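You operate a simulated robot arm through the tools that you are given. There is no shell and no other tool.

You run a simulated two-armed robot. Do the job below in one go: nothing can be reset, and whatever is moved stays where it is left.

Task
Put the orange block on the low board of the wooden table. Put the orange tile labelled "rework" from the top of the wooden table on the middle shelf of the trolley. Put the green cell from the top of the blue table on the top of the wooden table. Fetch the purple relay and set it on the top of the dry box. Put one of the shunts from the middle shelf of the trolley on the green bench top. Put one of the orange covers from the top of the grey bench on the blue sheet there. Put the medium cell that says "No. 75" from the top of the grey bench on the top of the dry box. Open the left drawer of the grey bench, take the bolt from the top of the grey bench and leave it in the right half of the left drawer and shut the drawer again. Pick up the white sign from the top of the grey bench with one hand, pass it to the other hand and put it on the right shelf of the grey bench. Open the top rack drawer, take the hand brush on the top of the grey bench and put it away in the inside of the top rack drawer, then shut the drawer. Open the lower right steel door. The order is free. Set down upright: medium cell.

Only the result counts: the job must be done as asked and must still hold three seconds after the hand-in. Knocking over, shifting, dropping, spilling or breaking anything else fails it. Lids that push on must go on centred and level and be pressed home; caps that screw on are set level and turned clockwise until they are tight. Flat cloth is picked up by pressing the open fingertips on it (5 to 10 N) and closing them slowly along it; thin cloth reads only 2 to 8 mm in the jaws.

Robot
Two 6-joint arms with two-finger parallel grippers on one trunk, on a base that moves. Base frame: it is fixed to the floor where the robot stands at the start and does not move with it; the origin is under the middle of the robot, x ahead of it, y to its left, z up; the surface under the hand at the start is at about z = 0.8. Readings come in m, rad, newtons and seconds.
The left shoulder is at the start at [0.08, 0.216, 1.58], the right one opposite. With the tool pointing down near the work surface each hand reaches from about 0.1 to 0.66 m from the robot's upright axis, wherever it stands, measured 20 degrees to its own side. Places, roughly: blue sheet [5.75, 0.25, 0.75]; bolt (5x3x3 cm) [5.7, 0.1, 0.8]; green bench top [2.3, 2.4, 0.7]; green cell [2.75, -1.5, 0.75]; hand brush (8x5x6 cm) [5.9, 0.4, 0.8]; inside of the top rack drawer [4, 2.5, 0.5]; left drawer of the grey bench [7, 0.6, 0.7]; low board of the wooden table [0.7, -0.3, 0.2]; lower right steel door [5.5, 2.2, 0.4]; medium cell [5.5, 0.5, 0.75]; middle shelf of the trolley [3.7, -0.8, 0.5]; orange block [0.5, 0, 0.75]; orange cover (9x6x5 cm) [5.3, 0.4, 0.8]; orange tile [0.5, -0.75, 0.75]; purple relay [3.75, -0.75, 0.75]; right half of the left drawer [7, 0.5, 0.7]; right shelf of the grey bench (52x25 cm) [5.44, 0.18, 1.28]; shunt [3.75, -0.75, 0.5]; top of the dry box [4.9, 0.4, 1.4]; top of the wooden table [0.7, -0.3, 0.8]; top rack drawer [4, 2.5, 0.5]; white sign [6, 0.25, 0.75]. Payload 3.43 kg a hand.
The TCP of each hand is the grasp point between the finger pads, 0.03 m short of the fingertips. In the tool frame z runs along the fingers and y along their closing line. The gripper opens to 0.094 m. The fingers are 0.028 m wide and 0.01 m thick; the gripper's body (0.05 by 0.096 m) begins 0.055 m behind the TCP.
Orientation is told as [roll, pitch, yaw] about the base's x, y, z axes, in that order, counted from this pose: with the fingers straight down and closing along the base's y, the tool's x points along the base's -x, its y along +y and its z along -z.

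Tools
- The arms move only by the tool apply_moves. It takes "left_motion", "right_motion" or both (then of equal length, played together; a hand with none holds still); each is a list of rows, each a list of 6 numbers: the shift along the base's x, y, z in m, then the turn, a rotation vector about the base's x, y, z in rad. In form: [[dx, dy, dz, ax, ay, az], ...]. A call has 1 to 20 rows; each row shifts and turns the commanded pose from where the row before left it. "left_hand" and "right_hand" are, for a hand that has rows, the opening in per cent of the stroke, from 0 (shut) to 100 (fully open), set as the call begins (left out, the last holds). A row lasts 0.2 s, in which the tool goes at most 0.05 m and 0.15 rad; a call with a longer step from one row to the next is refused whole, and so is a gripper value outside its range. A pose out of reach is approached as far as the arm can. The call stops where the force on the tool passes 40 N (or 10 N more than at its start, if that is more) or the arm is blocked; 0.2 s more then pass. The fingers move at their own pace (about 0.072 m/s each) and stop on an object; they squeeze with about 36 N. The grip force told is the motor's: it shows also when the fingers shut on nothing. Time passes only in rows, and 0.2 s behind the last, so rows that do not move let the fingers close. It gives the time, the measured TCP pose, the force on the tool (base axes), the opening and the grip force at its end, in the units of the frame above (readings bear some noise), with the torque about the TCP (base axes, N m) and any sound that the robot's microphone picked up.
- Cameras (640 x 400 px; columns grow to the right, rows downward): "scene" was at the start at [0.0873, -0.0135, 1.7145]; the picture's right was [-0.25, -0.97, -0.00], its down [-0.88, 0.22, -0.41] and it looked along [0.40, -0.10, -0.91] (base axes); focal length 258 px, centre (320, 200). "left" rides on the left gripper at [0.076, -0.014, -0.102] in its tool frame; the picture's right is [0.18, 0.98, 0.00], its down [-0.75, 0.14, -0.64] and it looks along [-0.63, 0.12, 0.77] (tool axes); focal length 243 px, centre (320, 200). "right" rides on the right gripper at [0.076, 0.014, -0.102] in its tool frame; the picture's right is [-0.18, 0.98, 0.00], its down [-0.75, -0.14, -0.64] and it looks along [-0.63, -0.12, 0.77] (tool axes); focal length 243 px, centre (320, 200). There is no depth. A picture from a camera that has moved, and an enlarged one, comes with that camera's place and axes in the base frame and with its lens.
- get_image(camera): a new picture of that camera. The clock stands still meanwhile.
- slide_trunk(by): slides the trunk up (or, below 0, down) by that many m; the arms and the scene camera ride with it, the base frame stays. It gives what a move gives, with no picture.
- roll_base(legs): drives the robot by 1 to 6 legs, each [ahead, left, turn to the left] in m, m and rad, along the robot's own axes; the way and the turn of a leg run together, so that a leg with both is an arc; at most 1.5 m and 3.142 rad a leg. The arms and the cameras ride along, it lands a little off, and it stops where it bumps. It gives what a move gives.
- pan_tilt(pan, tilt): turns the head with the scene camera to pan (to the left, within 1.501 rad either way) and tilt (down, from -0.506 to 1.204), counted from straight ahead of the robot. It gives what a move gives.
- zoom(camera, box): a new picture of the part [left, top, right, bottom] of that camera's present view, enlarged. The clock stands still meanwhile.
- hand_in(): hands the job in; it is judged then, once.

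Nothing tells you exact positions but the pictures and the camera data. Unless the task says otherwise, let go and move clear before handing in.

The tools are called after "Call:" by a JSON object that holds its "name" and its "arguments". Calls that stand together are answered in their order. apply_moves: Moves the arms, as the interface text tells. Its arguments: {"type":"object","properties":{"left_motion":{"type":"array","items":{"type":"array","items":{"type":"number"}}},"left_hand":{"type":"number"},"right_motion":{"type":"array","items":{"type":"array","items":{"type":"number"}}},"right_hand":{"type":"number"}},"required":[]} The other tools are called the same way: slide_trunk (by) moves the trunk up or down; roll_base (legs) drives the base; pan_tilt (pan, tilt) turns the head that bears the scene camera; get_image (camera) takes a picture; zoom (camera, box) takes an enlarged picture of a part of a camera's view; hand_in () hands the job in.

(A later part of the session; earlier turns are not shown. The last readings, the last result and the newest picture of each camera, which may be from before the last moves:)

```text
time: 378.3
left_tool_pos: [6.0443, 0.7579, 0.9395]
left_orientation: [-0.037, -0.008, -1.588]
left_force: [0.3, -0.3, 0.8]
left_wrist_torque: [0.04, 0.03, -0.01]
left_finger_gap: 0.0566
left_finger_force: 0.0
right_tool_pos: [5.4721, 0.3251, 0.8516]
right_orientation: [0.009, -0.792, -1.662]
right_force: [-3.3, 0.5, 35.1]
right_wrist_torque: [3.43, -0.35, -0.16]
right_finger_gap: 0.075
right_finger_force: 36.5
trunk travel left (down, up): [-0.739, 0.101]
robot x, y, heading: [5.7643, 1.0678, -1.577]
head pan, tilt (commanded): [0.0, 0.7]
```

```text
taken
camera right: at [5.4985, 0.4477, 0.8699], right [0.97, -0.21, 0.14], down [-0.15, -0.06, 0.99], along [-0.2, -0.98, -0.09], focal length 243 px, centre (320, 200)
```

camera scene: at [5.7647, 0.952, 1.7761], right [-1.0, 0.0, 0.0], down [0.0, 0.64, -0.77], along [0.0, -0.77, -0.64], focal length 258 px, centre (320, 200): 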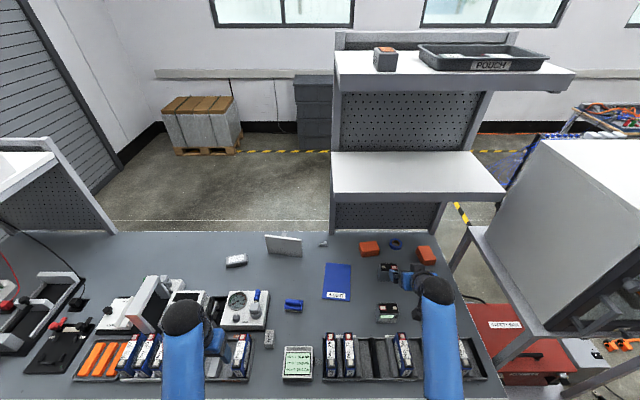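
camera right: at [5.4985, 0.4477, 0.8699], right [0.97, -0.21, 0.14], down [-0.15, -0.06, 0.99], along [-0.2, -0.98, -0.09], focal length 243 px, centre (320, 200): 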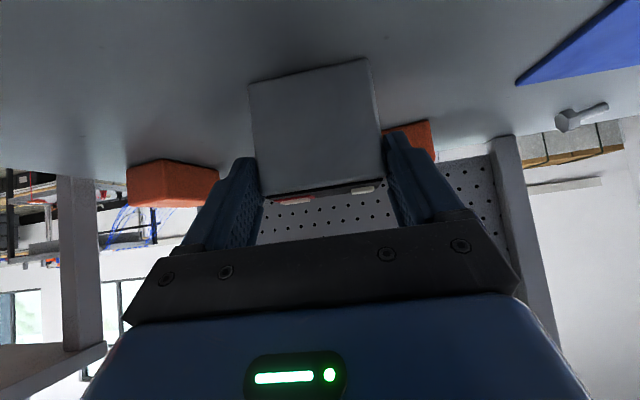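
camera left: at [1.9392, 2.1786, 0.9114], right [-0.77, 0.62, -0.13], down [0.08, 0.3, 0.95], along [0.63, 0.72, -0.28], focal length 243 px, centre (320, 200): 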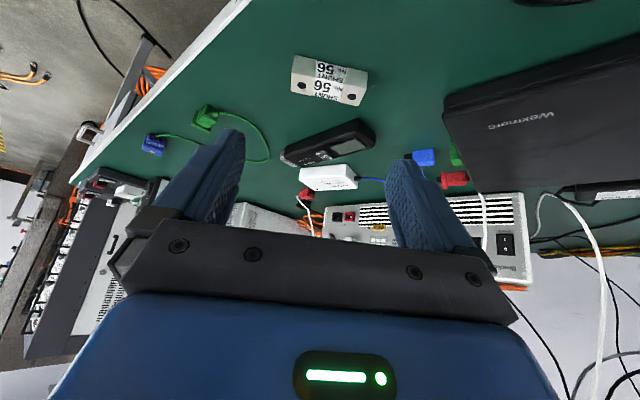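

The hand's camera housing seems to press on the front cell; the target is gripped (75 mm), so I lift straight up at once.

Call:
{"name": "apply_moves", "arguments": {"right_motion": [[0, 0, 0.005, 0, 0, 0], [0, 0, 0.008, 0, 0, 0], [0, 0, 0.015, 0, 0, 0], [0, 0, 0.025, 0, 0, 0], [0, 0, 0.03, 0, 0, 0]]}}

Call:
{"name": "get_image", "arguments": {"camera": "right"}}

Call:
{"name": "zoom", "arguments": {"camera": "scene", "box": [340, 225, 460, 345]}}

```text
time: 379.5
left_tool_pos: [6.0441, 0.7534, 0.9371]
left_orientation: [-0.035, -0.003, -1.588]
left_force: [1.2, -0.1, 0.1]
left_wrist_torque: [0.02, 0.03, 0.0]
left_finger_gap: 0.0563
left_finger_force: 0.0
right_tool_pos: [5.4729, 0.3251, 0.9263]
right_orientation: [0.011, -0.778, -1.663]
right_force: [-0.1, 0.2, -4.3]
right_wrist_torque: [0.14, -0.03, 0.01]
right_finger_gap: 0.0749
right_finger_force: 36.2
trunk travel left (down, up): [-0.739, 0.101]
robot x, y, heading: [5.7639, 1.0661, -1.576]
head pan, tilt (commanded): [0.0, 0.7]
```

```text
taken
camera right: at [5.4988, 0.448, 0.9465], right [0.97, -0.21, 0.14], down [-0.16, -0.07, 0.99], along [-0.2, -0.97, -0.1], focal length 243 px, centre (320, 200)
```

right: 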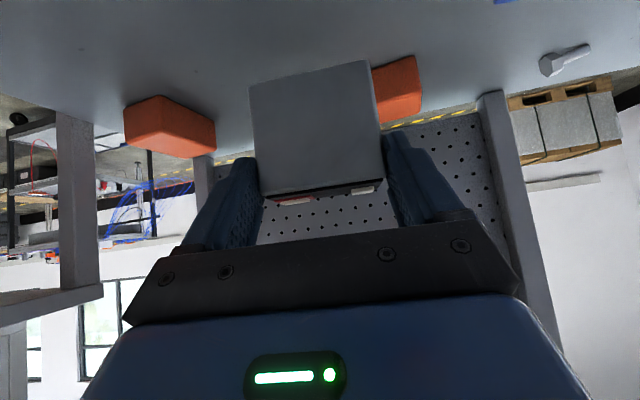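

```text
3.33 times, centred on (400, 285) of scene
camera zoom: at [5.7643, 0.9505, 1.676], right [-1.0, 0.0, 0.0], down [0.0, 0.64, -0.76], along [0.0, -0.76, -0.64], focal length 860 px, centre (53, -83)
```

zoom: 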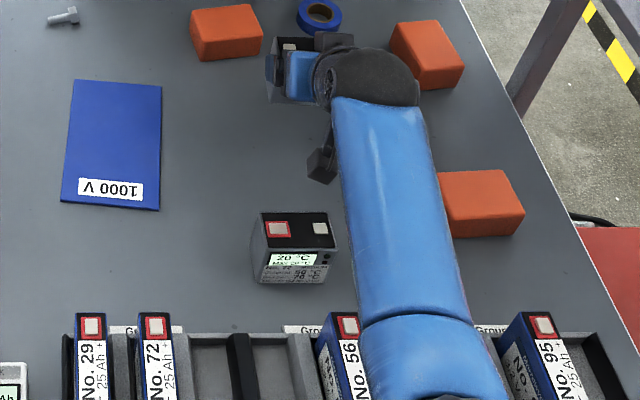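

No. 72 still stands in place. I raise the cell clear and turn it to read its label with the scene camera.

Call:
{"name": "apply_moves", "arguments": {"right_motion": [[0, 0.015, 0.035, 0, 0, 0], [0, 0.025, 0.035, 0, 0, 0], [0, 0.03, 0.03, 0, 0, 0], [-0.005, 0.035, 0.02, 0, 0, 0.05], [-0.01, 0.035, 0.01, 0, 0, 0.13], [-0.01, 0.03, 0, 0, 0, 0.14], [-0.01, 0.02, 0, 0, 0, 0.14], [-0.01, 0.01, 0, 0, 0, 0.14], [-0.01, 0.01, 0, 0, 0, 0.14], [-0.01, 0, 0, 0, 0, 0.14], [-0.01, 0, 0, 0, 0, 0.14], [0, 0, 0, 0, 0, 0.14]]}}

Call:
{"name": "get_image", "arguments": {"camera": "scene"}}

```text
time: 382.1
left_tool_pos: [6.0424, 0.7529, 0.9374]
left_orientation: [-0.035, -0.001, -1.59]
left_force: [0.5, -0.2, 0.0]
left_wrist_torque: [0.02, 0.02, 0.01]
left_finger_gap: 0.0563
left_finger_force: 0.0
right_tool_pos: [5.3964, 0.5329, 1.0577]
right_orientation: [0.011, -0.782, -0.501]
right_force: [0.0, -0.3, -4.6]
right_wrist_torque: [0.09, 0.12, -0.01]
right_finger_gap: 0.0748
right_finger_force: 36.1
trunk travel left (down, up): [-0.739, 0.101]
robot x, y, heading: [5.7705, 1.0646, -1.574]
head pan, tilt (commanded): [0.0, 0.7]
```

```text
taken
camera scene: at [5.7636, 0.95, 1.676], right [-1.0, 0.0, 0.0], down [0.0, 0.64, -0.76], along [0.0, -0.76, -0.64], focal length 258 px, centre (320, 200)
```

scene: 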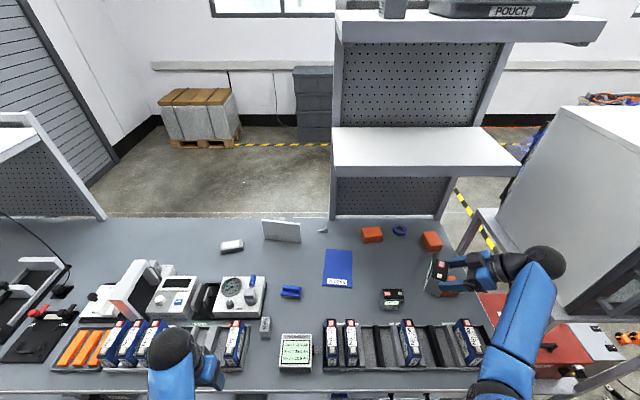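

Call:
{"name": "zoom", "arguments": {"camera": "scene", "box": [410, 245, 470, 305]}}

Call:
{"name": "get_image", "arguments": {"camera": "right"}}

```text
6.67 times, centred on (440, 275) of scene
camera zoom: at [5.7636, 0.95, 1.676], right [-1.0, 0.0, 0.0], down [0.0, 0.64, -0.76], along [0.0, -0.76, -0.64], focal length 1720 px, centre (-480, -300)
```

zoom: 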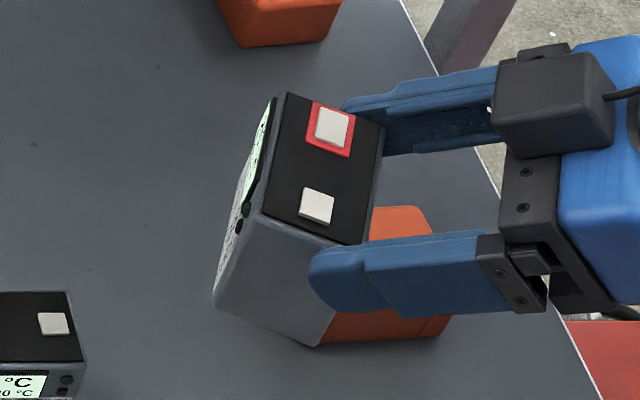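

```text
taken
camera right: at [5.293, 0.6044, 1.0769], right [0.58, 0.8, 0.14], down [0.0, -0.17, 0.99], along [0.81, -0.57, -0.1], focal length 243 px, centre (320, 200)
```

right: 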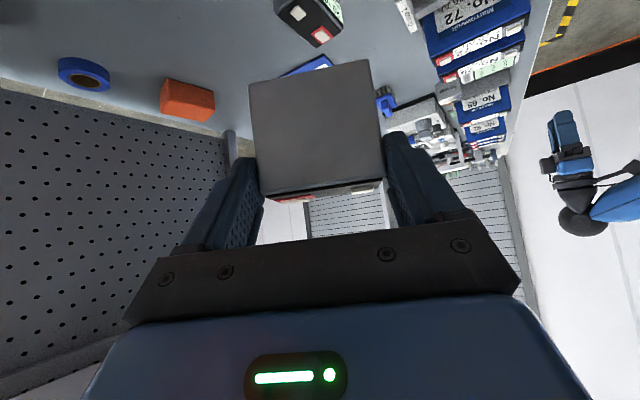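

Call:
{"name": "apply_moves", "arguments": {"right_motion": [[0, 0, 0, 0, 0, 0.14], [0, 0, 0, 0, 0, 0.14], [0, 0, 0, 0, 0, 0.14], [0, 0, 0, 0, 0, 0.14], [0, 0, 0, 0, 0, 0.14], [0, 0, 0, 0, 0, 0.14]]}}

Call:
{"name": "zoom", "arguments": {"camera": "scene", "box": [410, 245, 470, 305]}}

```text
time: 383.5
left_tool_pos: [6.0436, 0.7551, 0.9379]
left_orientation: [-0.036, -0.003, -1.588]
left_force: [-0.1, -0.1, 0.5]
left_wrist_torque: [-0.02, -0.01, -0.01]
left_finger_gap: 0.0562
left_finger_force: 0.2
right_tool_pos: [5.4053, 0.4735, 1.0004]
right_orientation: [0.01, -0.781, 0.338]
right_force: [-0.3, -0.1, -4.8]
right_wrist_torque: [-0.05, 0.19, 0.02]
right_finger_gap: 0.0749
right_finger_force: 35.7
right hand out of reach, approached as far as the arm can: row 1, 2, 3, 4, 5
trunk travel left (down, up): [-0.739, 0.101]
robot x, y, heading: [5.7658, 1.0653, -1.572]
head pan, tilt (commanded): [0.0, 0.7]
```

```text
6.67 times, centred on (440, 275) of scene
camera zoom: at [5.7644, 0.9498, 1.6759], right [-1.0, 0.0, 0.0], down [0.0, 0.65, -0.76], along [0.0, -0.76, -0.65], focal length 1720 px, centre (-480, -300)
```

zoom: 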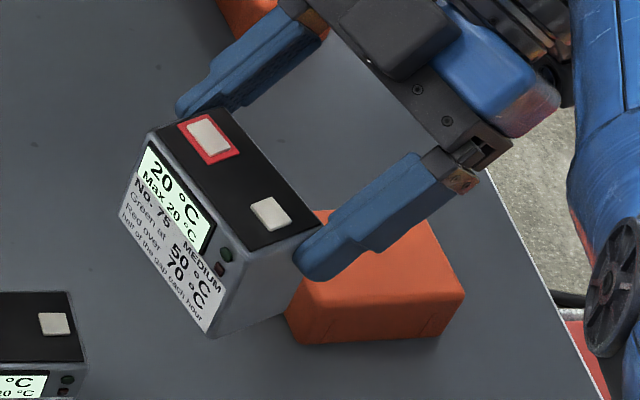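

It reads "No. 75 MEDIUM" — the right cell. I back up a little and turn the hand back to neutral while raising it.

Call:
{"name": "roll_base", "arguments": {"legs": [[-0.2, 0, 0]]}}

Call:
{"name": "apply_moves", "arguments": {"right_motion": [[0, 0, 0.01, 0, 0, -0.14], [0, 0, 0.01, 0, 0, -0.14], [0, 0, 0.01, 0, 0, -0.14], [0, 0, 0.01, 0, 0, -0.14], [0, 0, 0.01, 0, 0, -0.14], [0, 0, 0.01, 0, 0, -0.14], [0, 0, 0.01, 0, 0, -0.14], [0, 0, 0.01, 0, 0, -0.14], [0, 0, 0.01, 0, 0, -0.14], [0, 0, 0.01, 0, 0, -0.14], [0, 0, 0.01, 0, 0, -0.14], [0, 0, 0.01, 0, 0, -0.14], [0, 0, 0.01, 0, 0, -0.14], [0, 0, 0.01, 0, 0, -0.08]]}}

Call:
{"name": "get_image", "arguments": {"camera": "right"}}

Call:
{"name": "get_image", "arguments": {"camera": "scene"}}

```text
time: 385.1
left_tool_pos: [6.0434, 0.9502, 0.9365]
left_orientation: [-0.034, 0.002, -1.587]
left_force: [-0.6, 0.1, 0.6]
left_wrist_torque: [0.03, -0.01, 0.03]
left_finger_gap: 0.0564
left_finger_force: 0.1
right_tool_pos: [5.4049, 0.669, 0.9985]
right_orientation: [0.014, -0.783, 0.335]
right_force: [-0.2, -0.5, -4.8]
right_wrist_torque: [-0.06, 0.11, 0.02]
right_finger_gap: 0.075
right_finger_force: 36.4
trunk travel left (down, up): [-0.739, 0.101]
robot x, y, heading: [5.7637, 1.263, -1.573]
head pan, tilt (commanded): [0.0, 0.7]
```

```text
time: 388.1
left_tool_pos: [6.0439, 0.9532, 0.9387]
left_orientation: [-0.035, -0.003, -1.588]
left_force: [0.2, -0.7, -0.4]
left_wrist_torque: [0.01, 0.0, 0.02]
left_finger_gap: 0.0561
left_finger_force: 0.1
right_tool_pos: [5.4061, 0.6643, 1.1352]
right_orientation: [0.011, -0.781, -1.562]
right_force: [0.1, 0.3, -4.1]
right_wrist_torque: [0.16, 0.01, -0.02]
right_finger_gap: 0.0748
right_finger_force: 36.2
right hand out of reach, approached as far as the arm can: row 1, 2
trunk travel left (down, up): [-0.739, 0.101]
robot x, y, heading: [5.7632, 1.267, -1.57]
head pan, tilt (commanded): [0.0, 0.7]
```

```text
taken
camera right: at [5.4179, 0.7902, 1.1552], right [0.98, -0.12, 0.14], down [-0.15, -0.09, 0.99], along [-0.1, -0.99, -0.1], focal length 243 px, centre (320, 200)
```

right: 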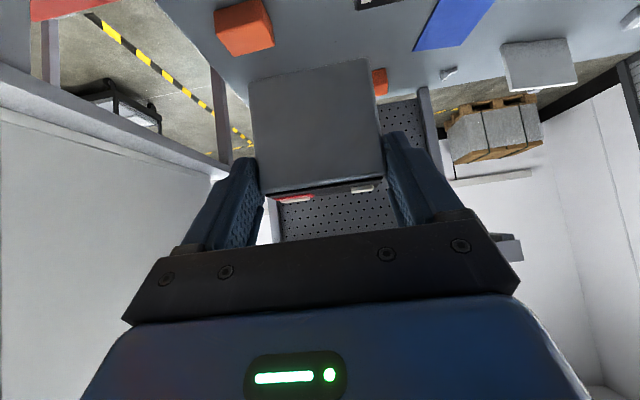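

```text
taken
camera scene: at [5.7646, 1.1495, 1.676], right [-1.0, 0.0, 0.0], down [0.0, 0.64, -0.76], along [0.0, -0.76, -0.64], focal length 258 px, centre (320, 200)
```

scene: 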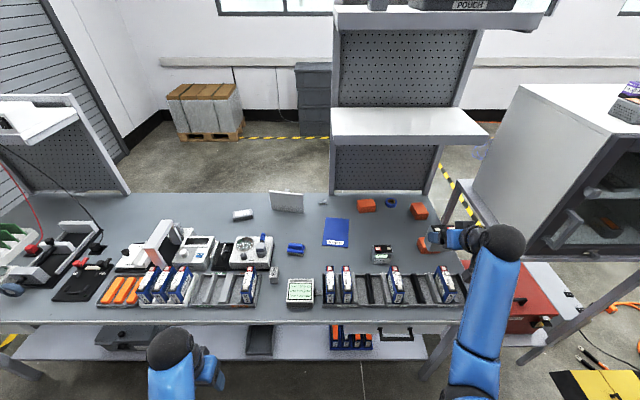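

Call:
{"name": "roll_base", "arguments": {"legs": [[-0.18, 0, 0], [0, -0.6, 0]]}}

Call:
{"name": "slide_trunk", "arguments": {"by": 0.1}}

Call:
{"name": "pan_tilt", "arguments": {"pan": -0.4, "tilt": 0.6}}

Call:
{"name": "get_image", "arguments": {"camera": "scene"}}

```text
time: 392.6
left_tool_pos: [5.4461, 1.1343, 0.9374]
left_orientation: [-0.034, -0.002, -1.586]
left_force: [-0.8, 0.1, -0.4]
left_wrist_torque: [0.01, -0.02, 0.01]
left_finger_gap: 0.0563
left_finger_force: 0.0
right_tool_pos: [4.8075, 0.8458, 1.1351]
right_orientation: [0.01, -0.781, -1.56]
right_force: [-0.3, 0.0, -5.2]
right_wrist_torque: [0.21, 0.0, 0.01]
right_finger_gap: 0.0749
right_finger_force: 36.2
trunk travel left (down, up): [-0.739, 0.101]
robot x, y, heading: [5.1666, 1.4456, -1.567]
head pan, tilt (commanded): [0.0, 0.7]
```

```text
time: 394.0
left_tool_pos: [5.4452, 1.1345, 1.0376]
left_orientation: [-0.034, -0.001, -1.586]
left_force: [0.7, 0.4, -0.6]
left_wrist_torque: [-0.01, -0.01, 0.01]
left_finger_gap: 0.0562
left_finger_force: 0.1
right_tool_pos: [4.8061, 0.8452, 1.2352]
right_orientation: [0.011, -0.78, -1.564]
right_force: [0.9, -0.8, -5.0]
right_wrist_torque: [0.15, 0.02, -0.02]
right_finger_gap: 0.0749
right_finger_force: 36.5
trunk travel left (down, up): [-0.839, 0.001]
robot x, y, heading: [5.1664, 1.4465, -1.57]
head pan, tilt (commanded): [0.0, 0.7]
```

```text
time: 394.8
left_tool_pos: [5.4461, 1.1343, 1.0378]
left_orientation: [-0.034, -0.002, -1.585]
left_force: [0.5, 0.6, -0.3]
left_wrist_torque: [0.01, -0.01, -0.02]
left_finger_gap: 0.0565
left_finger_force: 0.1
right_tool_pos: [4.8068, 0.8453, 1.2341]
right_orientation: [0.012, -0.78, -1.56]
right_force: [0.0, 0.3, -4.4]
right_wrist_torque: [0.16, 0.04, 0.02]
right_finger_gap: 0.0749
right_finger_force: 36.2
trunk travel left (down, up): [-0.839, 0.001]
robot x, y, heading: [5.1664, 1.4433, -1.573]
head pan, tilt (commanded): [-0.4, 0.6]
```

```text
taken
camera scene: at [5.1316, 1.3336, 1.7846], right [-0.92, 0.39, 0.0], down [0.22, 0.52, -0.82], along [-0.32, -0.76, -0.57], focal length 258 px, centre (320, 200)
```

scene: 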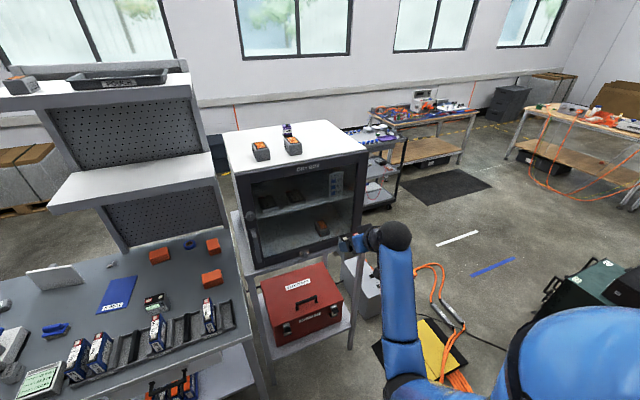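

The dry box top is visible: a free spot is at (4.77, 0.50), left of the other items seen from here. I raise the cell above the top.

Call:
{"name": "apply_moves", "arguments": {"right_motion": [[-0.004, -0.012, 0.042, 0, 0, 0], [-0.004, -0.012, 0.042, 0, 0, 0], [-0.004, -0.012, 0.042, 0, 0, 0], [-0.004, -0.012, 0.042, 0, 0, 0], [-0.004, -0.012, 0.042, 0, 0, 0], [-0.004, -0.012, 0.042, 0, 0, 0], [-0.004, -0.012, 0.04, 0, 0, 0]]}}

Call:
{"name": "get_image", "arguments": {"camera": "right"}}

```text
time: 396.4
left_tool_pos: [5.4456, 1.1342, 1.0371]
left_orientation: [-0.034, -0.002, -1.587]
left_force: [0.0, 0.4, -0.1]
left_wrist_torque: [0.01, 0.02, -0.03]
left_finger_gap: 0.0566
left_finger_force: 0.0
right_tool_pos: [4.7769, 0.7583, 1.5267]
right_orientation: [0.011, -0.781, -1.562]
right_force: [0.4, -0.3, -4.8]
right_wrist_torque: [0.13, 0.04, 0.04]
right_finger_gap: 0.0748
right_finger_force: 35.7
right hand out of reach, approached as far as the arm can: row 7
trunk travel left (down, up): [-0.839, 0.001]
robot x, y, heading: [5.1683, 1.4442, -1.57]
head pan, tilt (commanded): [-0.4, 0.6]
```

```text
taken
camera right: at [4.7901, 0.8839, 1.5465], right [0.98, -0.11, 0.14], down [-0.15, -0.08, 0.99], along [-0.1, -0.99, -0.1], focal length 243 px, centre (320, 200)
```

right: 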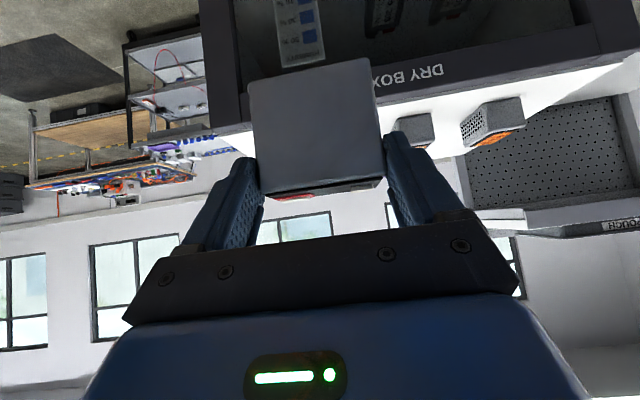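

Call:
{"name": "roll_base", "arguments": {"legs": [[0.13, 0, 0]]}}

Call:
{"name": "apply_moves", "arguments": {"right_motion": [[0, -0.04, 0, 0, 0, 0], [0, -0.04, 0, 0, 0, 0], [0, -0.04, 0, 0, 0, 0], [0, 0, -0.02, 0, 0, 0], [0, 0, -0.015, 0, 0, 0]]}}

Call:
{"name": "get_image", "arguments": {"camera": "right"}}

Call:
{"name": "get_image", "arguments": {"camera": "scene"}}

```text
time: 397.7
left_tool_pos: [5.4457, 1.0103, 1.0399]
left_orientation: [-0.035, -0.009, -1.588]
left_force: [-0.2, 0.3, 0.5]
left_wrist_torque: [-0.05, -0.02, 0.04]
left_finger_gap: 0.0564
left_finger_force: 0.1
right_tool_pos: [4.7752, 0.6393, 1.5314]
right_orientation: [0.01, -0.791, -1.562]
right_force: [-0.4, 0.1, -4.9]
right_wrist_torque: [0.13, 0.0, 0.02]
right_finger_gap: 0.0747
right_finger_force: 35.5
trunk travel left (down, up): [-0.839, 0.001]
robot x, y, heading: [5.1671, 1.3197, -1.573]
head pan, tilt (commanded): [-0.4, 0.6]
```

```text
time: 398.9
left_tool_pos: [5.4463, 1.0058, 1.0387]
left_orientation: [-0.036, -0.003, -1.589]
left_force: [0.2, 0.3, -0.9]
left_wrist_torque: [0.0, -0.01, 0.0]
left_finger_gap: 0.0566
left_finger_force: 0.1
right_tool_pos: [4.7761, 0.5117, 1.4932]
right_orientation: [0.008, -0.788, -1.561]
right_force: [0.8, -1.2, -0.7]
right_wrist_torque: [-0.14, 0.15, 0.0]
right_finger_gap: 0.075
right_finger_force: 36.1
trunk travel left (down, up): [-0.839, 0.001]
robot x, y, heading: [5.1644, 1.3153, -1.567]
head pan, tilt (commanded): [-0.4, 0.6]
```

```text
taken
camera right: at [4.7893, 0.636, 1.5126], right [0.98, -0.11, 0.14], down [-0.15, -0.08, 0.99], along [-0.1, -0.99, -0.1], focal length 243 px, centre (320, 200)
```

right: 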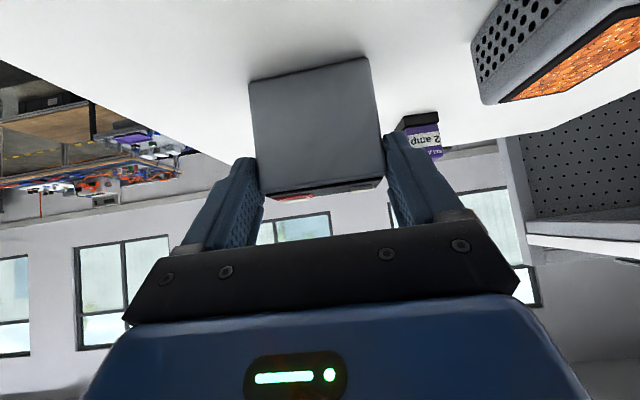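

```text
taken
camera scene: at [5.1316, 1.2059, 1.7849], right [-0.92, 0.39, 0.0], down [0.22, 0.52, -0.82], along [-0.32, -0.76, -0.57], focal length 258 px, centre (320, 200)
```

scene: 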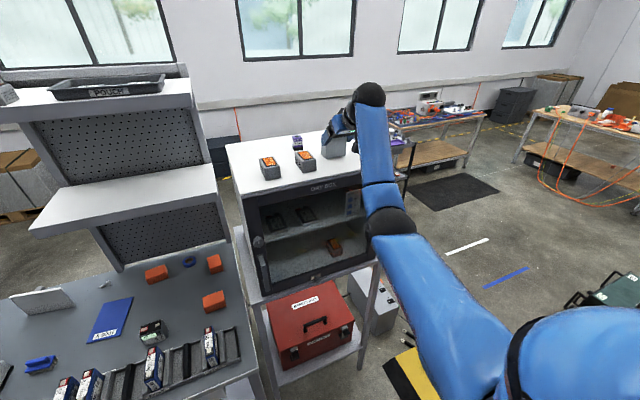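

Contact is beginning (the weight reading dropped). I lower a few millimetres more.

Call:
{"name": "apply_moves", "arguments": {"right_motion": [[0, 0, -0.004, 0, 0, 0], [0, 0, -0.003, 0, 0, 0]]}}

Call:
{"name": "zoom", "arguments": {"camera": "scene", "box": [240, 90, 400, 200]}}

```text
time: 399.5
left_tool_pos: [5.4455, 1.0082, 1.0385]
left_orientation: [-0.035, -0.004, -1.588]
left_force: [-0.1, 0.7, 0.0]
left_wrist_torque: [0.01, 0.0, 0.02]
left_finger_gap: 0.0561
left_finger_force: 0.0
right_tool_pos: [4.7775, 0.512, 1.4938]
right_orientation: [0.003, -0.798, -1.56]
right_force: [-3.5, -7.8, 25.0]
right_wrist_torque: [-0.69, 0.87, 0.13]
right_finger_gap: 0.0748
right_finger_force: 35.8
trunk travel left (down, up): [-0.839, 0.001]
robot x, y, heading: [5.1675, 1.3159, -1.578]
head pan, tilt (commanded): [-0.4, 0.6]
```

```text
3.64 times, centred on (320, 145) of scene
camera zoom: at [5.1333, 1.209, 1.7854], right [-0.92, 0.39, 0.0], down [0.22, 0.52, -0.83], along [-0.32, -0.76, -0.56], focal length 938 px, centre (320, 400)
```

zoom: 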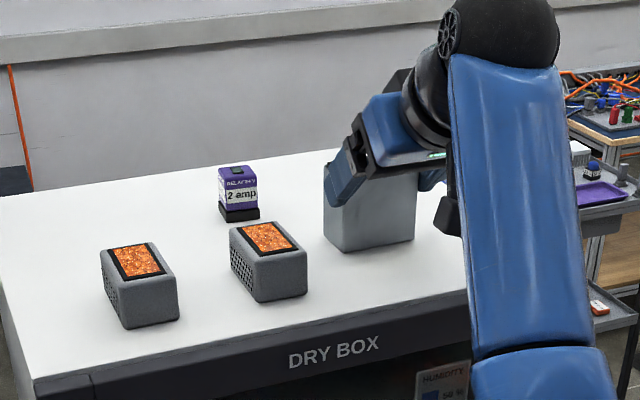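

The cell stands on the dry box top. I ease off and open.

Call:
{"name": "apply_moves", "arguments": {"right_motion": [[0, 0, 0.004, 0, 0, 0]]}}

Call:
{"name": "apply_moves", "arguments": {"right_motion": [[0, 0, 0, 0, 0, 0], [0, 0, 0, 0, 0, 0], [0, 0, 0, 0, 0, 0]], "right_hand": 100}}

Call:
{"name": "zoom", "arguments": {"camera": "scene", "box": [240, 90, 400, 200]}}

Call:
{"name": "get_image", "arguments": {"camera": "right"}}

```text
time: 399.9
left_tool_pos: [5.4469, 1.0059, 1.0377]
left_orientation: [-0.034, -0.004, -1.589]
left_force: [1.0, 0.0, -0.1]
left_wrist_torque: [-0.01, 0.01, -0.03]
left_finger_gap: 0.0564
left_finger_force: 0.1
right_tool_pos: [4.7756, 0.513, 1.4929]
right_orientation: [0.005, -0.792, -1.56]
right_force: [-5.0, -9.3, 23.3]
right_wrist_torque: [-0.71, 1.07, 0.17]
right_finger_gap: 0.0749
right_finger_force: 36.2
trunk travel left (down, up): [-0.839, 0.001]
robot x, y, heading: [5.1716, 1.3156, -1.572]
head pan, tilt (commanded): [-0.4, 0.6]
```

```text
time: 400.7
left_tool_pos: [5.4451, 1.0066, 1.0387]
left_orientation: [-0.035, -0.004, -1.588]
left_force: [-0.4, 0.6, 0.5]
left_wrist_torque: [0.01, 0.04, 0.01]
left_finger_gap: 0.0564
left_finger_force: 0.0
right_tool_pos: [4.7765, 0.5117, 1.4895]
right_orientation: [0.01, -0.785, -1.562]
right_force: [0.9, 0.7, 0.6]
right_wrist_torque: [0.0, 0.02, -0.01]
right_finger_gap: 0.0941
right_finger_force: 0.1
trunk travel left (down, up): [-0.839, 0.001]
robot x, y, heading: [5.165, 1.3188, -1.573]
head pan, tilt (commanded): [-0.4, 0.6]
```

```text
3.64 times, centred on (320, 145) of scene
camera zoom: at [5.1326, 1.2072, 1.7848], right [-0.92, 0.39, 0.0], down [0.22, 0.52, -0.83], along [-0.32, -0.76, -0.56], focal length 938 px, centre (320, 400)
```

zoom: 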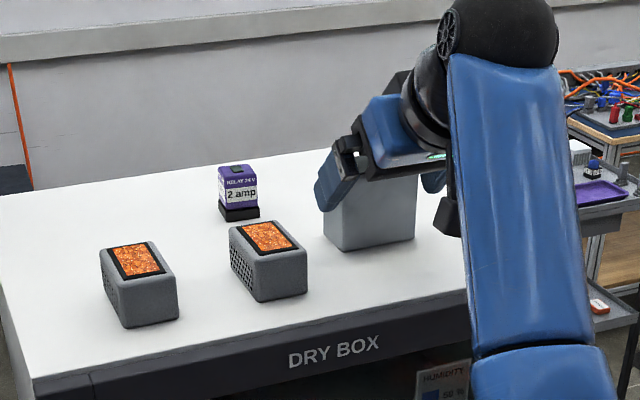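

```text
taken
camera right: at [4.7899, 0.6375, 1.5085], right [0.98, -0.12, 0.14], down [-0.15, -0.08, 0.99], along [-0.1, -0.99, -0.1], focal length 243 px, centre (320, 200)
```

right: 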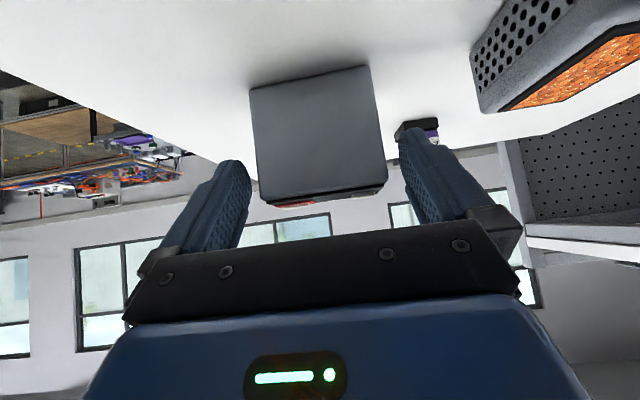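

The cell stands upright. I retreat along the tool axis and lower the arm again.

Call:
{"name": "apply_moves", "arguments": {"right_motion": [[0, 0.014, 0.014, 0, 0, 0], [0, 0.025, 0.025, 0, 0, 0], [0, 0.04, 0.015, 0, 0, 0], [0, 0.045, 0, 0, 0, 0], [0, 0.045, 0, 0, 0, 0], [0, 0.045, -0.01, 0, 0, 0], [0.01, 0.04, -0.02, 0, 0, 0]]}}

Call:
{"name": "zoom", "arguments": {"camera": "scene", "box": [240, 90, 400, 200]}}

```text
time: 402.3
left_tool_pos: [5.4453, 1.0061, 1.039]
left_orientation: [-0.034, -0.003, -1.588]
left_force: [-0.2, -0.3, -0.2]
left_wrist_torque: [-0.01, -0.02, 0.0]
left_finger_gap: 0.0565
left_finger_force: 0.1
right_tool_pos: [4.751, 0.6694, 1.469]
right_orientation: [0.01, -0.788, -1.563]
right_force: [0.2, 0.7, 0.0]
right_wrist_torque: [0.01, 0.02, 0.0]
right_finger_gap: 0.0939
right_finger_force: 0.1
right hand out of reach, approached as far as the arm can: row 4, 5, 6, 7
trunk travel left (down, up): [-0.839, 0.001]
robot x, y, heading: [5.1643, 1.3165, -1.575]
head pan, tilt (commanded): [-0.4, 0.6]
```

```text
3.64 times, centred on (320, 145) of scene
camera zoom: at [5.1315, 1.207, 1.7848], right [-0.92, 0.39, 0.0], down [0.22, 0.52, -0.83], along [-0.32, -0.76, -0.56], focal length 938 px, centre (320, 400)
```

zoom: 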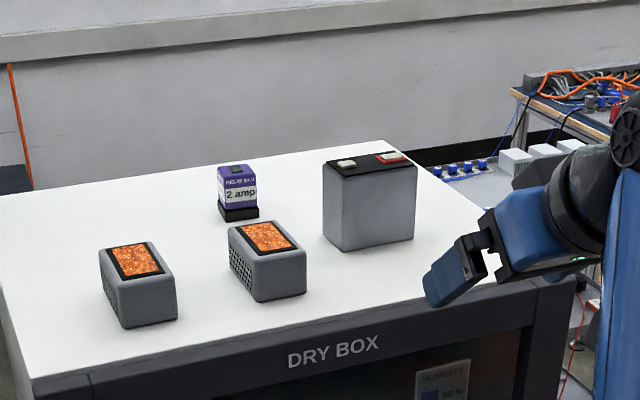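

The medium cell stands upright on the dry box. Next the cover: I back off, bring the right hand down and return to the bench.

Call:
{"name": "roll_base", "arguments": {"legs": [[-0.25, 0, 0]]}}

Call:
{"name": "apply_moves", "arguments": {"right_motion": [[0.01, 0.02, -0.04, 0, 0, 0], [0.01, 0.02, -0.04, 0, 0, 0], [0.01, 0.02, -0.04, 0, 0, 0], [0.01, 0.02, -0.04, 0, 0, 0], [0.01, 0.02, -0.04, 0, 0, 0], [0.01, 0.02, -0.04, 0.13, 0, 0], [0.01, 0.02, -0.04, 0.13, 0, 0], [0.01, 0.02, -0.04, 0.13, 0, 0], [0.01, 0.02, -0.04, 0.13, 0, 0], [0.01, 0.02, -0.04, 0.13, 0, 0], [0.0, 0.0, -0.03, 0.13, 0, 0]]}}

Call:
{"name": "pan_tilt", "arguments": {"pan": -1.3, "tilt": 0.5}}

Call:
{"name": "get_image", "arguments": {"camera": "scene"}}

```text
time: 404.1
left_tool_pos: [5.4462, 1.2519, 1.0372]
left_orientation: [-0.035, 0.001, -1.589]
left_force: [0.4, -0.1, -0.4]
left_wrist_torque: [0.01, 0.03, 0.01]
left_finger_gap: 0.0563
left_finger_force: 0.1
right_tool_pos: [4.7515, 0.9118, 1.4646]
right_orientation: [0.01, -0.781, -1.564]
right_force: [0.6, -0.2, 0.3]
right_wrist_torque: [0.04, 0.0, -0.04]
right_finger_gap: 0.0938
right_finger_force: 0.0
trunk travel left (down, up): [-0.839, 0.001]
robot x, y, heading: [5.1683, 1.5676, -1.567]
head pan, tilt (commanded): [-0.4, 0.6]
```

```text
time: 406.5
left_tool_pos: [5.4462, 1.2554, 1.0383]
left_orientation: [-0.036, -0.002, -1.588]
left_force: [-0.2, 0.0, -1.0]
left_wrist_torque: [0.04, 0.01, 0.0]
left_finger_gap: 0.0563
left_finger_force: 0.0
right_tool_pos: [4.851, 1.1176, 1.0378]
right_orientation: [0.016, -0.003, -1.566]
right_force: [0.0, 0.1, -0.3]
right_wrist_torque: [0.02, 0.01, -0.01]
right_finger_gap: 0.0942
right_finger_force: 0.1
trunk travel left (down, up): [-0.839, 0.001]
robot x, y, heading: [5.1676, 1.5648, -1.57]
head pan, tilt (commanded): [-0.4, 0.6]
```

```text
time: 407.7
left_tool_pos: [5.4453, 1.2552, 1.038]
left_orientation: [-0.036, -0.004, -1.588]
left_force: [-0.1, 0.1, 0.5]
left_wrist_torque: [0.01, 0.0, -0.02]
left_finger_gap: 0.0564
left_finger_force: 0.1
right_tool_pos: [4.8496, 1.1178, 1.039]
right_orientation: [0.015, -0.007, -1.566]
right_force: [0.2, -0.3, 0.5]
right_wrist_torque: [-0.05, -0.02, 0.03]
right_finger_gap: 0.0938
right_finger_force: 0.0
trunk travel left (down, up): [-0.839, 0.001]
robot x, y, heading: [5.1669, 1.5697, -1.576]
head pan, tilt (commanded): [-1.3, 0.499]
```

```text
taken
camera scene: at [5.0792, 1.5137, 1.7938], right [-0.27, 0.96, 0.0], down [0.46, 0.13, -0.88], along [-0.85, -0.23, -0.48], focal length 258 px, centre (320, 200)
```

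scene: 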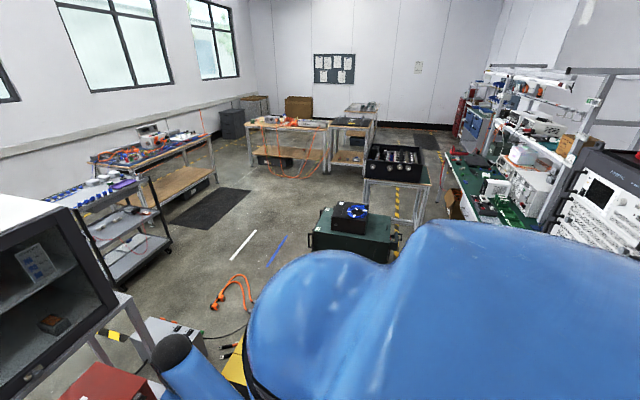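

I move to the bench in front of cover 3 (at about (5.33, 0.44)).

Call:
{"name": "apply_moves", "arguments": {"right_motion": [[0.03, 0, 0, 0, 0, 0], [0.03, 0, 0, 0, 0, 0], [0.02, 0, 0, 0, 0, 0]], "left_motion": [[0.035, 0.015, 0, 0, 0, 0], [0.035, 0.015, 0, 0, 0, 0], [0.035, 0.015, 0, 0, 0, 0]]}}

Call:
{"name": "roll_base", "arguments": {"legs": [[0.1, 0.36, 0.005], [0.39, 0, 0]]}}

Call:
{"name": "pan_tilt", "arguments": {"pan": -0.1, "tilt": 0.85}}

Call:
{"name": "get_image", "arguments": {"camera": "scene"}}

Call:
{"name": "get_image", "arguments": {"camera": "right"}}

```text
time: 408.5
left_tool_pos: [5.5518, 1.3013, 1.0367]
left_orientation: [-0.036, -0.004, -1.591]
left_force: [0.0, 0.3, 0.1]
left_wrist_torque: [-0.01, 0.04, 0.0]
left_finger_gap: 0.0566
left_finger_force: 0.1
right_tool_pos: [4.9327, 1.1181, 1.0388]
right_orientation: [0.013, -0.006, -1.566]
right_force: [0.4, 0.4, 1.6]
right_wrist_torque: [-0.01, 0.01, -0.03]
right_finger_gap: 0.0939
right_finger_force: 0.0
trunk travel left (down, up): [-0.839, 0.001]
robot x, y, heading: [5.1698, 1.5655, -1.576]
head pan, tilt (commanded): [-1.3, 0.499]
```

```text
time: 413.0
left_tool_pos: [5.9127, 0.8127, 1.0388]
left_orientation: [-0.034, -0.006, -1.583]
left_force: [0.2, -0.3, -0.4]
left_wrist_torque: [-0.03, 0.04, 0.04]
left_finger_gap: 0.0562
left_finger_force: 0.0
right_tool_pos: [5.2936, 0.6283, 1.0404]
right_orientation: [0.016, -0.01, -1.562]
right_force: [0.4, 0.4, -0.3]
right_wrist_torque: [-0.03, -0.01, -0.01]
right_finger_gap: 0.0941
right_finger_force: 0.1
trunk travel left (down, up): [-0.839, 0.001]
robot x, y, heading: [5.5277, 1.075, -1.565]
head pan, tilt (commanded): [-1.3, 0.499]
```

```text
time: 414.4
left_tool_pos: [5.9118, 0.8107, 1.0371]
left_orientation: [-0.033, -0.006, -1.585]
left_force: [-0.5, -0.4, -0.8]
left_wrist_torque: [0.0, -0.02, -0.01]
left_finger_gap: 0.0564
left_finger_force: 0.1
right_tool_pos: [5.2939, 0.6265, 1.0391]
right_orientation: [0.016, -0.007, -1.562]
right_force: [-1.1, -1.0, 0.5]
right_wrist_torque: [-0.02, 0.0, 0.0]
right_finger_gap: 0.094
right_finger_force: 0.1
trunk travel left (down, up): [-0.839, 0.001]
robot x, y, heading: [5.5273, 1.0781, -1.57]
head pan, tilt (commanded): [-0.099, 0.85]
```

```text
taken
camera scene: at [5.52, 0.9681, 1.7639], right [-1.0, 0.1, 0.0], down [0.07, 0.75, -0.66], along [-0.06, -0.66, -0.75], focal length 258 px, centre (320, 200)
```

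scene: 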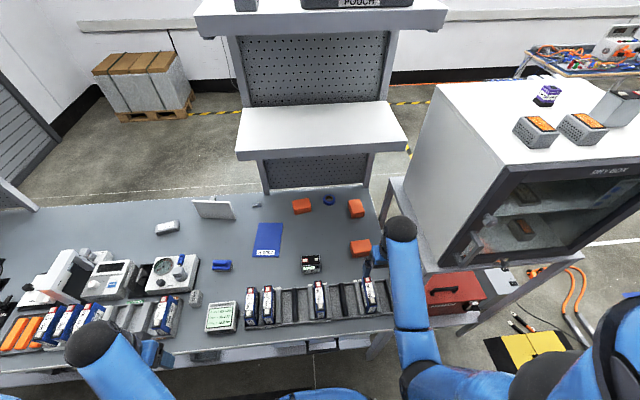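

```text
taken
camera right: at [5.3068, 0.7014, 1.1414], right [0.98, -0.17, 0.02], down [-0.14, -0.75, 0.64], along [-0.1, -0.64, -0.76], focal length 243 px, centre (320, 200)
```

right: 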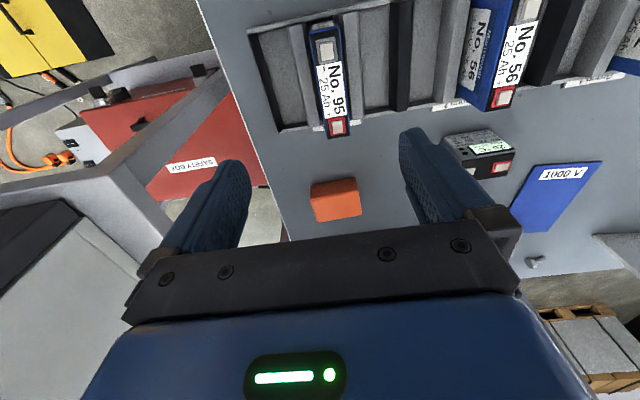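

Cover 3 is near (5.30, 0.445). I move above it and turn the gripper 90° to close across its 6 cm side.

Call:
{"name": "apply_moves", "arguments": {"right_motion": [[0, -0.02, 0, 0, 0, 0.143], [0, -0.02, 0, 0, 0, 0.143], [0, -0.02, 0, 0, 0, 0.143], [0, -0.02, 0, 0, 0, 0.143], [0.002, -0.02, 0, 0, 0, 0.143], [0.002, -0.02, 0, 0, 0, 0.143], [0.002, -0.02, -0.01, 0, 0, 0.143], [0.002, -0.02, -0.01, 0, 0, 0.143], [0, -0.02, -0.01, 0, 0, 0.143], [0, 0, -0.01, 0, 0, 0.143], [0, 0, -0.01, 0, 0, 0.143]]}}

Call:
{"name": "get_image", "arguments": {"camera": "right"}}

```text
time: 416.8
left_tool_pos: [5.9144, 0.8101, 1.0372]
left_orientation: [-0.033, -0.005, -1.585]
left_force: [0.3, 0.1, 0.5]
left_wrist_torque: [-0.03, 0.02, -0.03]
left_finger_gap: 0.0564
left_finger_force: 0.1
right_tool_pos: [5.302, 0.4452, 0.9898]
right_orientation: [0.014, -0.007, 0.015]
right_force: [0.3, -0.4, 0.2]
right_wrist_torque: [-0.05, -0.04, 0.02]
right_finger_gap: 0.0941
right_finger_force: 0.1
trunk travel left (down, up): [-0.839, 0.001]
robot x, y, heading: [5.5289, 1.0745, -1.575]
head pan, tilt (commanded): [-0.099, 0.85]
```

```text
taken
camera right: at [5.2259, 0.4559, 1.0913], right [0.17, 0.99, 0.02], down [0.75, -0.14, 0.64], along [0.64, -0.1, -0.76], focal length 243 px, centre (320, 200)
```

right: 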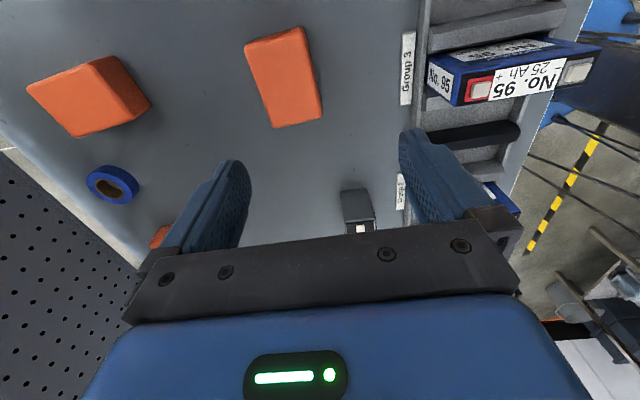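

The cover's top is about 76×50 mm centred at (5.283, 0.4175). I align above it, then lower the trunk.

Call:
{"name": "apply_moves", "arguments": {"right_motion": [[-0.01, -0.014, 0.03, 0, 0, 0.045], [-0.009, -0.014, 0.03, 0, 0, 0]]}}

Call:
{"name": "slide_trunk", "arguments": {"by": -0.15}}

Call:
{"name": "get_image", "arguments": {"camera": "right"}}

```text
time: 417.4
left_tool_pos: [5.9131, 0.8096, 1.0375]
left_orientation: [-0.034, -0.005, -1.584]
left_force: [0.0, -0.1, -0.5]
left_wrist_torque: [0.03, -0.01, 0.03]
left_finger_gap: 0.0564
left_finger_force: 0.1
right_tool_pos: [5.2827, 0.4175, 1.0502]
right_orientation: [0.016, -0.008, 0.055]
right_force: [0.7, 0.9, -0.6]
right_wrist_torque: [-0.07, 0.01, 0.01]
right_finger_gap: 0.094
right_finger_force: 0.1
trunk travel left (down, up): [-0.839, 0.001]
robot x, y, heading: [5.5251, 1.0769, -1.57]
head pan, tilt (commanded): [-0.099, 0.85]
```

```text
time: 419.1
left_tool_pos: [5.9131, 0.811, 0.8873]
left_orientation: [-0.032, -0.006, -1.587]
left_force: [0.2, -0.2, 0.5]
left_wrist_torque: [-0.01, 0.01, 0.01]
left_finger_gap: 0.0564
left_finger_force: 0.0
right_tool_pos: [5.282, 0.4166, 0.8998]
right_orientation: [0.017, -0.007, 0.056]
right_force: [-0.4, 0.9, 0.1]
right_wrist_torque: [0.02, -0.04, 0.0]
right_finger_gap: 0.0937
right_finger_force: 0.0
trunk travel left (down, up): [-0.689, 0.151]
robot x, y, heading: [5.5287, 1.0783, -1.562]
head pan, tilt (commanded): [-0.099, 0.85]
```

```text
taken
camera right: at [5.2061, 0.4249, 1.0022], right [0.13, 0.99, 0.02], down [0.76, -0.11, 0.64], along [0.64, -0.07, -0.76], focal length 243 px, centre (320, 200)
```

right: 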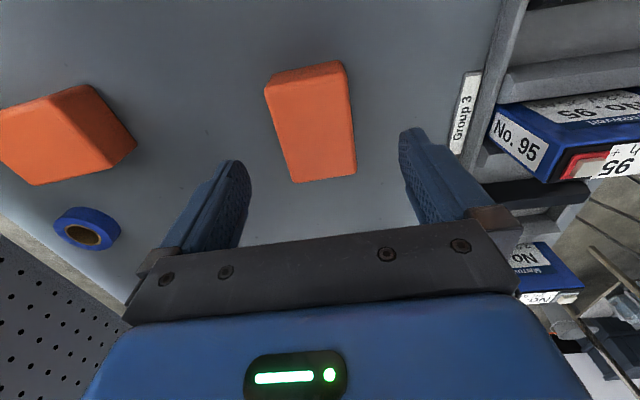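

Call:
{"name": "apply_moves", "arguments": {"right_motion": [[-0.006, -0.001, -0.03, 0, 0, 0.02], [0, 0, -0.02, 0, 0, 0], [0, 0, -0.01, 0, 0, 0]]}}

Call:
{"name": "apply_moves", "arguments": {"right_motion": [[0, 0, 0, 0, 0, 0], [0, 0, 0, 0, 0, 0], [0, 0, 0, 0, 0, 0], [0, 0, 0, 0, 0, 0]], "right_hand": 0}}

Call:
{"name": "get_image", "arguments": {"camera": "right"}}

```text
time: 419.9
left_tool_pos: [5.9127, 0.8107, 0.8868]
left_orientation: [-0.033, -0.006, -1.585]
left_force: [0.4, -0.3, 0.2]
left_wrist_torque: [-0.01, 0.05, 0.01]
left_finger_gap: 0.0567
left_finger_force: 0.0
right_tool_pos: [5.2779, 0.417, 0.8394]
right_orientation: [0.014, -0.007, 0.077]
right_force: [0.2, 0.6, -0.8]
right_wrist_torque: [-0.04, -0.01, 0.01]
right_finger_gap: 0.094
right_finger_force: 0.0
trunk travel left (down, up): [-0.689, 0.151]
robot x, y, heading: [5.5332, 1.0754, -1.572]
head pan, tilt (commanded): [-0.099, 0.85]
```

```text
time: 420.9
left_tool_pos: [5.9128, 0.8099, 0.886]
left_orientation: [-0.033, -0.006, -1.585]
left_force: [0.2, 0.4, 0.0]
left_wrist_torque: [0.02, 0.01, 0.04]
left_finger_gap: 0.0566
left_finger_force: 0.1
right_tool_pos: [5.2757, 0.4174, 0.8388]
right_orientation: [0.016, -0.006, 0.075]
right_force: [-0.1, -0.3, 0.3]
right_wrist_torque: [-0.03, -0.02, -0.03]
right_finger_gap: 0.0592
right_finger_force: 36.2
trunk travel left (down, up): [-0.689, 0.151]
robot x, y, heading: [5.5316, 1.0753, -1.572]
head pan, tilt (commanded): [-0.099, 0.85]
```

```text
taken
camera right: at [5.2001, 0.423, 0.942], right [0.11, 0.99, 0.02], down [0.76, -0.09, 0.64], along [0.64, -0.06, -0.76], focal length 243 px, centre (320, 200)
```

right: 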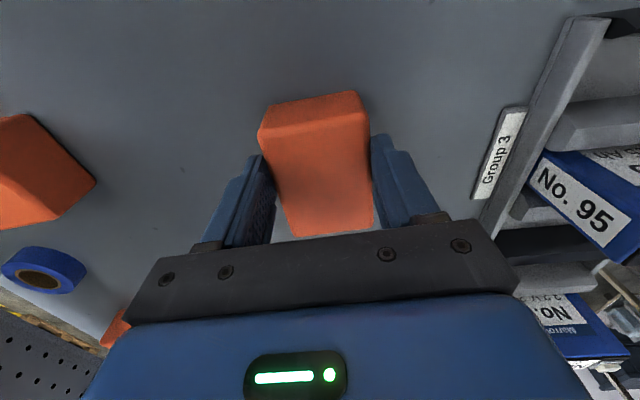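

Cover gripped (59 mm). I lift it and bring it over the blue sheet by strafing left.

Call:
{"name": "apply_moves", "arguments": {"right_motion": [[0, 0, 0.005, 0, 0, 0], [0, 0, 0.015, 0, 0, 0], [0, 0, 0.03, 0, 0, 0], [0, 0, 0.04, 0, 0, 0], [0, 0, 0.04, 0, 0, 0], [0, 0, 0.04, 0, 0, 0]]}}

Call:
{"name": "roll_base", "arguments": {"legs": [[0.01, 0.3, 0]]}}

Call:
{"name": "apply_moves", "arguments": {"right_motion": [[0.01, 0, 0, 0, 0, -0.149], [0.01, 0, 0, 0, 0, -0.149], [0.01, -0.01, 0, 0, 0, -0.149], [0.01, -0.01, 0, 0, 0, -0.149], [0.01, -0.01, 0, 0, 0, -0.149], [0.01, -0.01, 0, 0, 0, -0.149], [0.01, -0.01, 0, 0, 0, -0.149], [0.01, -0.01, 0, 0, 0, -0.149], [0.01, -0.01, 0, 0, 0, -0.149], [0.01, -0.01, 0, 0, 0, -0.149], [0.01, 0, 0, 0, 0, -0.149]]}}

Call:
{"name": "get_image", "arguments": {"camera": "right"}}

Call:
{"name": "get_image", "arguments": {"camera": "scene"}}

```text
time: 422.3
left_tool_pos: [5.9146, 0.8104, 0.8871]
left_orientation: [-0.035, -0.004, -1.585]
left_force: [0.7, -1.0, 0.4]
left_wrist_torque: [0.0, 0.0, -0.01]
left_finger_gap: 0.0564
left_finger_force: 0.1
right_tool_pos: [5.2766, 0.4175, 1.0089]
right_orientation: [0.016, -0.005, 0.076]
right_force: [-1.0, 0.0, -0.6]
right_wrist_torque: [-0.01, 0.04, 0.02]
right_finger_gap: 0.0591
right_finger_force: 36.2
trunk travel left (down, up): [-0.689, 0.151]
robot x, y, heading: [5.5294, 1.0733, -1.57]
head pan, tilt (commanded): [-0.099, 0.85]
```

```text
time: 424.4
left_tool_pos: [6.2109, 0.7992, 0.8887]
left_orientation: [-0.032, -0.005, -1.589]
left_force: [0.6, -0.4, 0.3]
left_wrist_torque: [-0.02, 0.02, -0.01]
left_finger_gap: 0.0562
left_finger_force: 0.0
right_tool_pos: [5.5724, 0.4066, 1.0079]
right_orientation: [0.016, -0.007, 0.072]
right_force: [0.3, 0.1, -1.3]
right_wrist_torque: [0.0, 0.01, 0.02]
right_finger_gap: 0.059
right_finger_force: 36.5
trunk travel left (down, up): [-0.689, 0.151]
robot x, y, heading: [5.8315, 1.0614, -1.573]
head pan, tilt (commanded): [-0.099, 0.85]
```

```text
time: 426.8
left_tool_pos: [6.2107, 0.7981, 0.8867]
left_orientation: [-0.033, -0.005, -1.588]
left_force: [-0.7, 0.6, 0.5]
left_wrist_torque: [-0.01, -0.03, -0.01]
left_finger_gap: 0.0565
left_finger_force: 0.1
right_tool_pos: [5.6834, 0.3276, 1.0093]
right_orientation: [0.015, -0.007, -1.571]
right_force: [0.5, -0.3, -0.5]
right_wrist_torque: [0.0, -0.01, 0.03]
right_finger_gap: 0.0592
right_finger_force: 36.1
trunk travel left (down, up): [-0.689, 0.151]
robot x, y, heading: [5.8262, 1.0652, -1.57]
head pan, tilt (commanded): [-0.099, 0.85]
```

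```text
taken
camera right: at [5.6977, 0.4033, 1.1114], right [0.98, -0.18, 0.02], down [-0.15, -0.75, 0.64], along [-0.11, -0.64, -0.76], focal length 243 px, centre (320, 200)
```

right: 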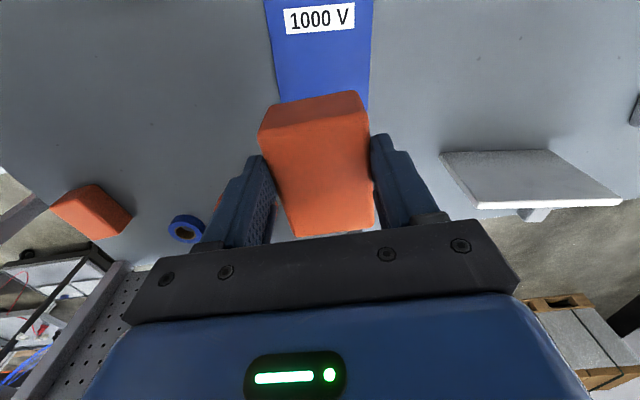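

```text
taken
camera scene: at [5.8197, 0.9575, 1.6138], right [-0.99, 0.1, 0.0], down [0.08, 0.75, -0.66], along [-0.07, -0.66, -0.75], focal length 258 px, centre (320, 200)
```

scene: 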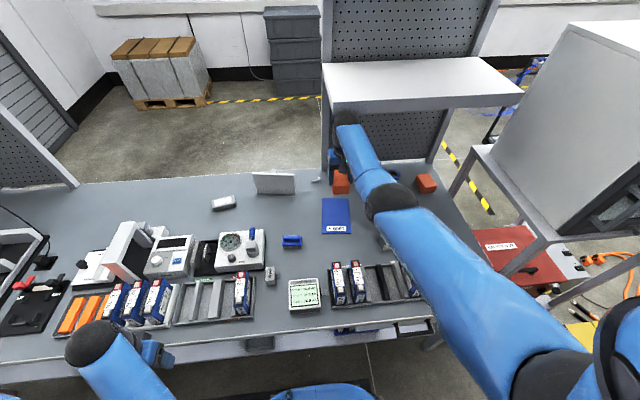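

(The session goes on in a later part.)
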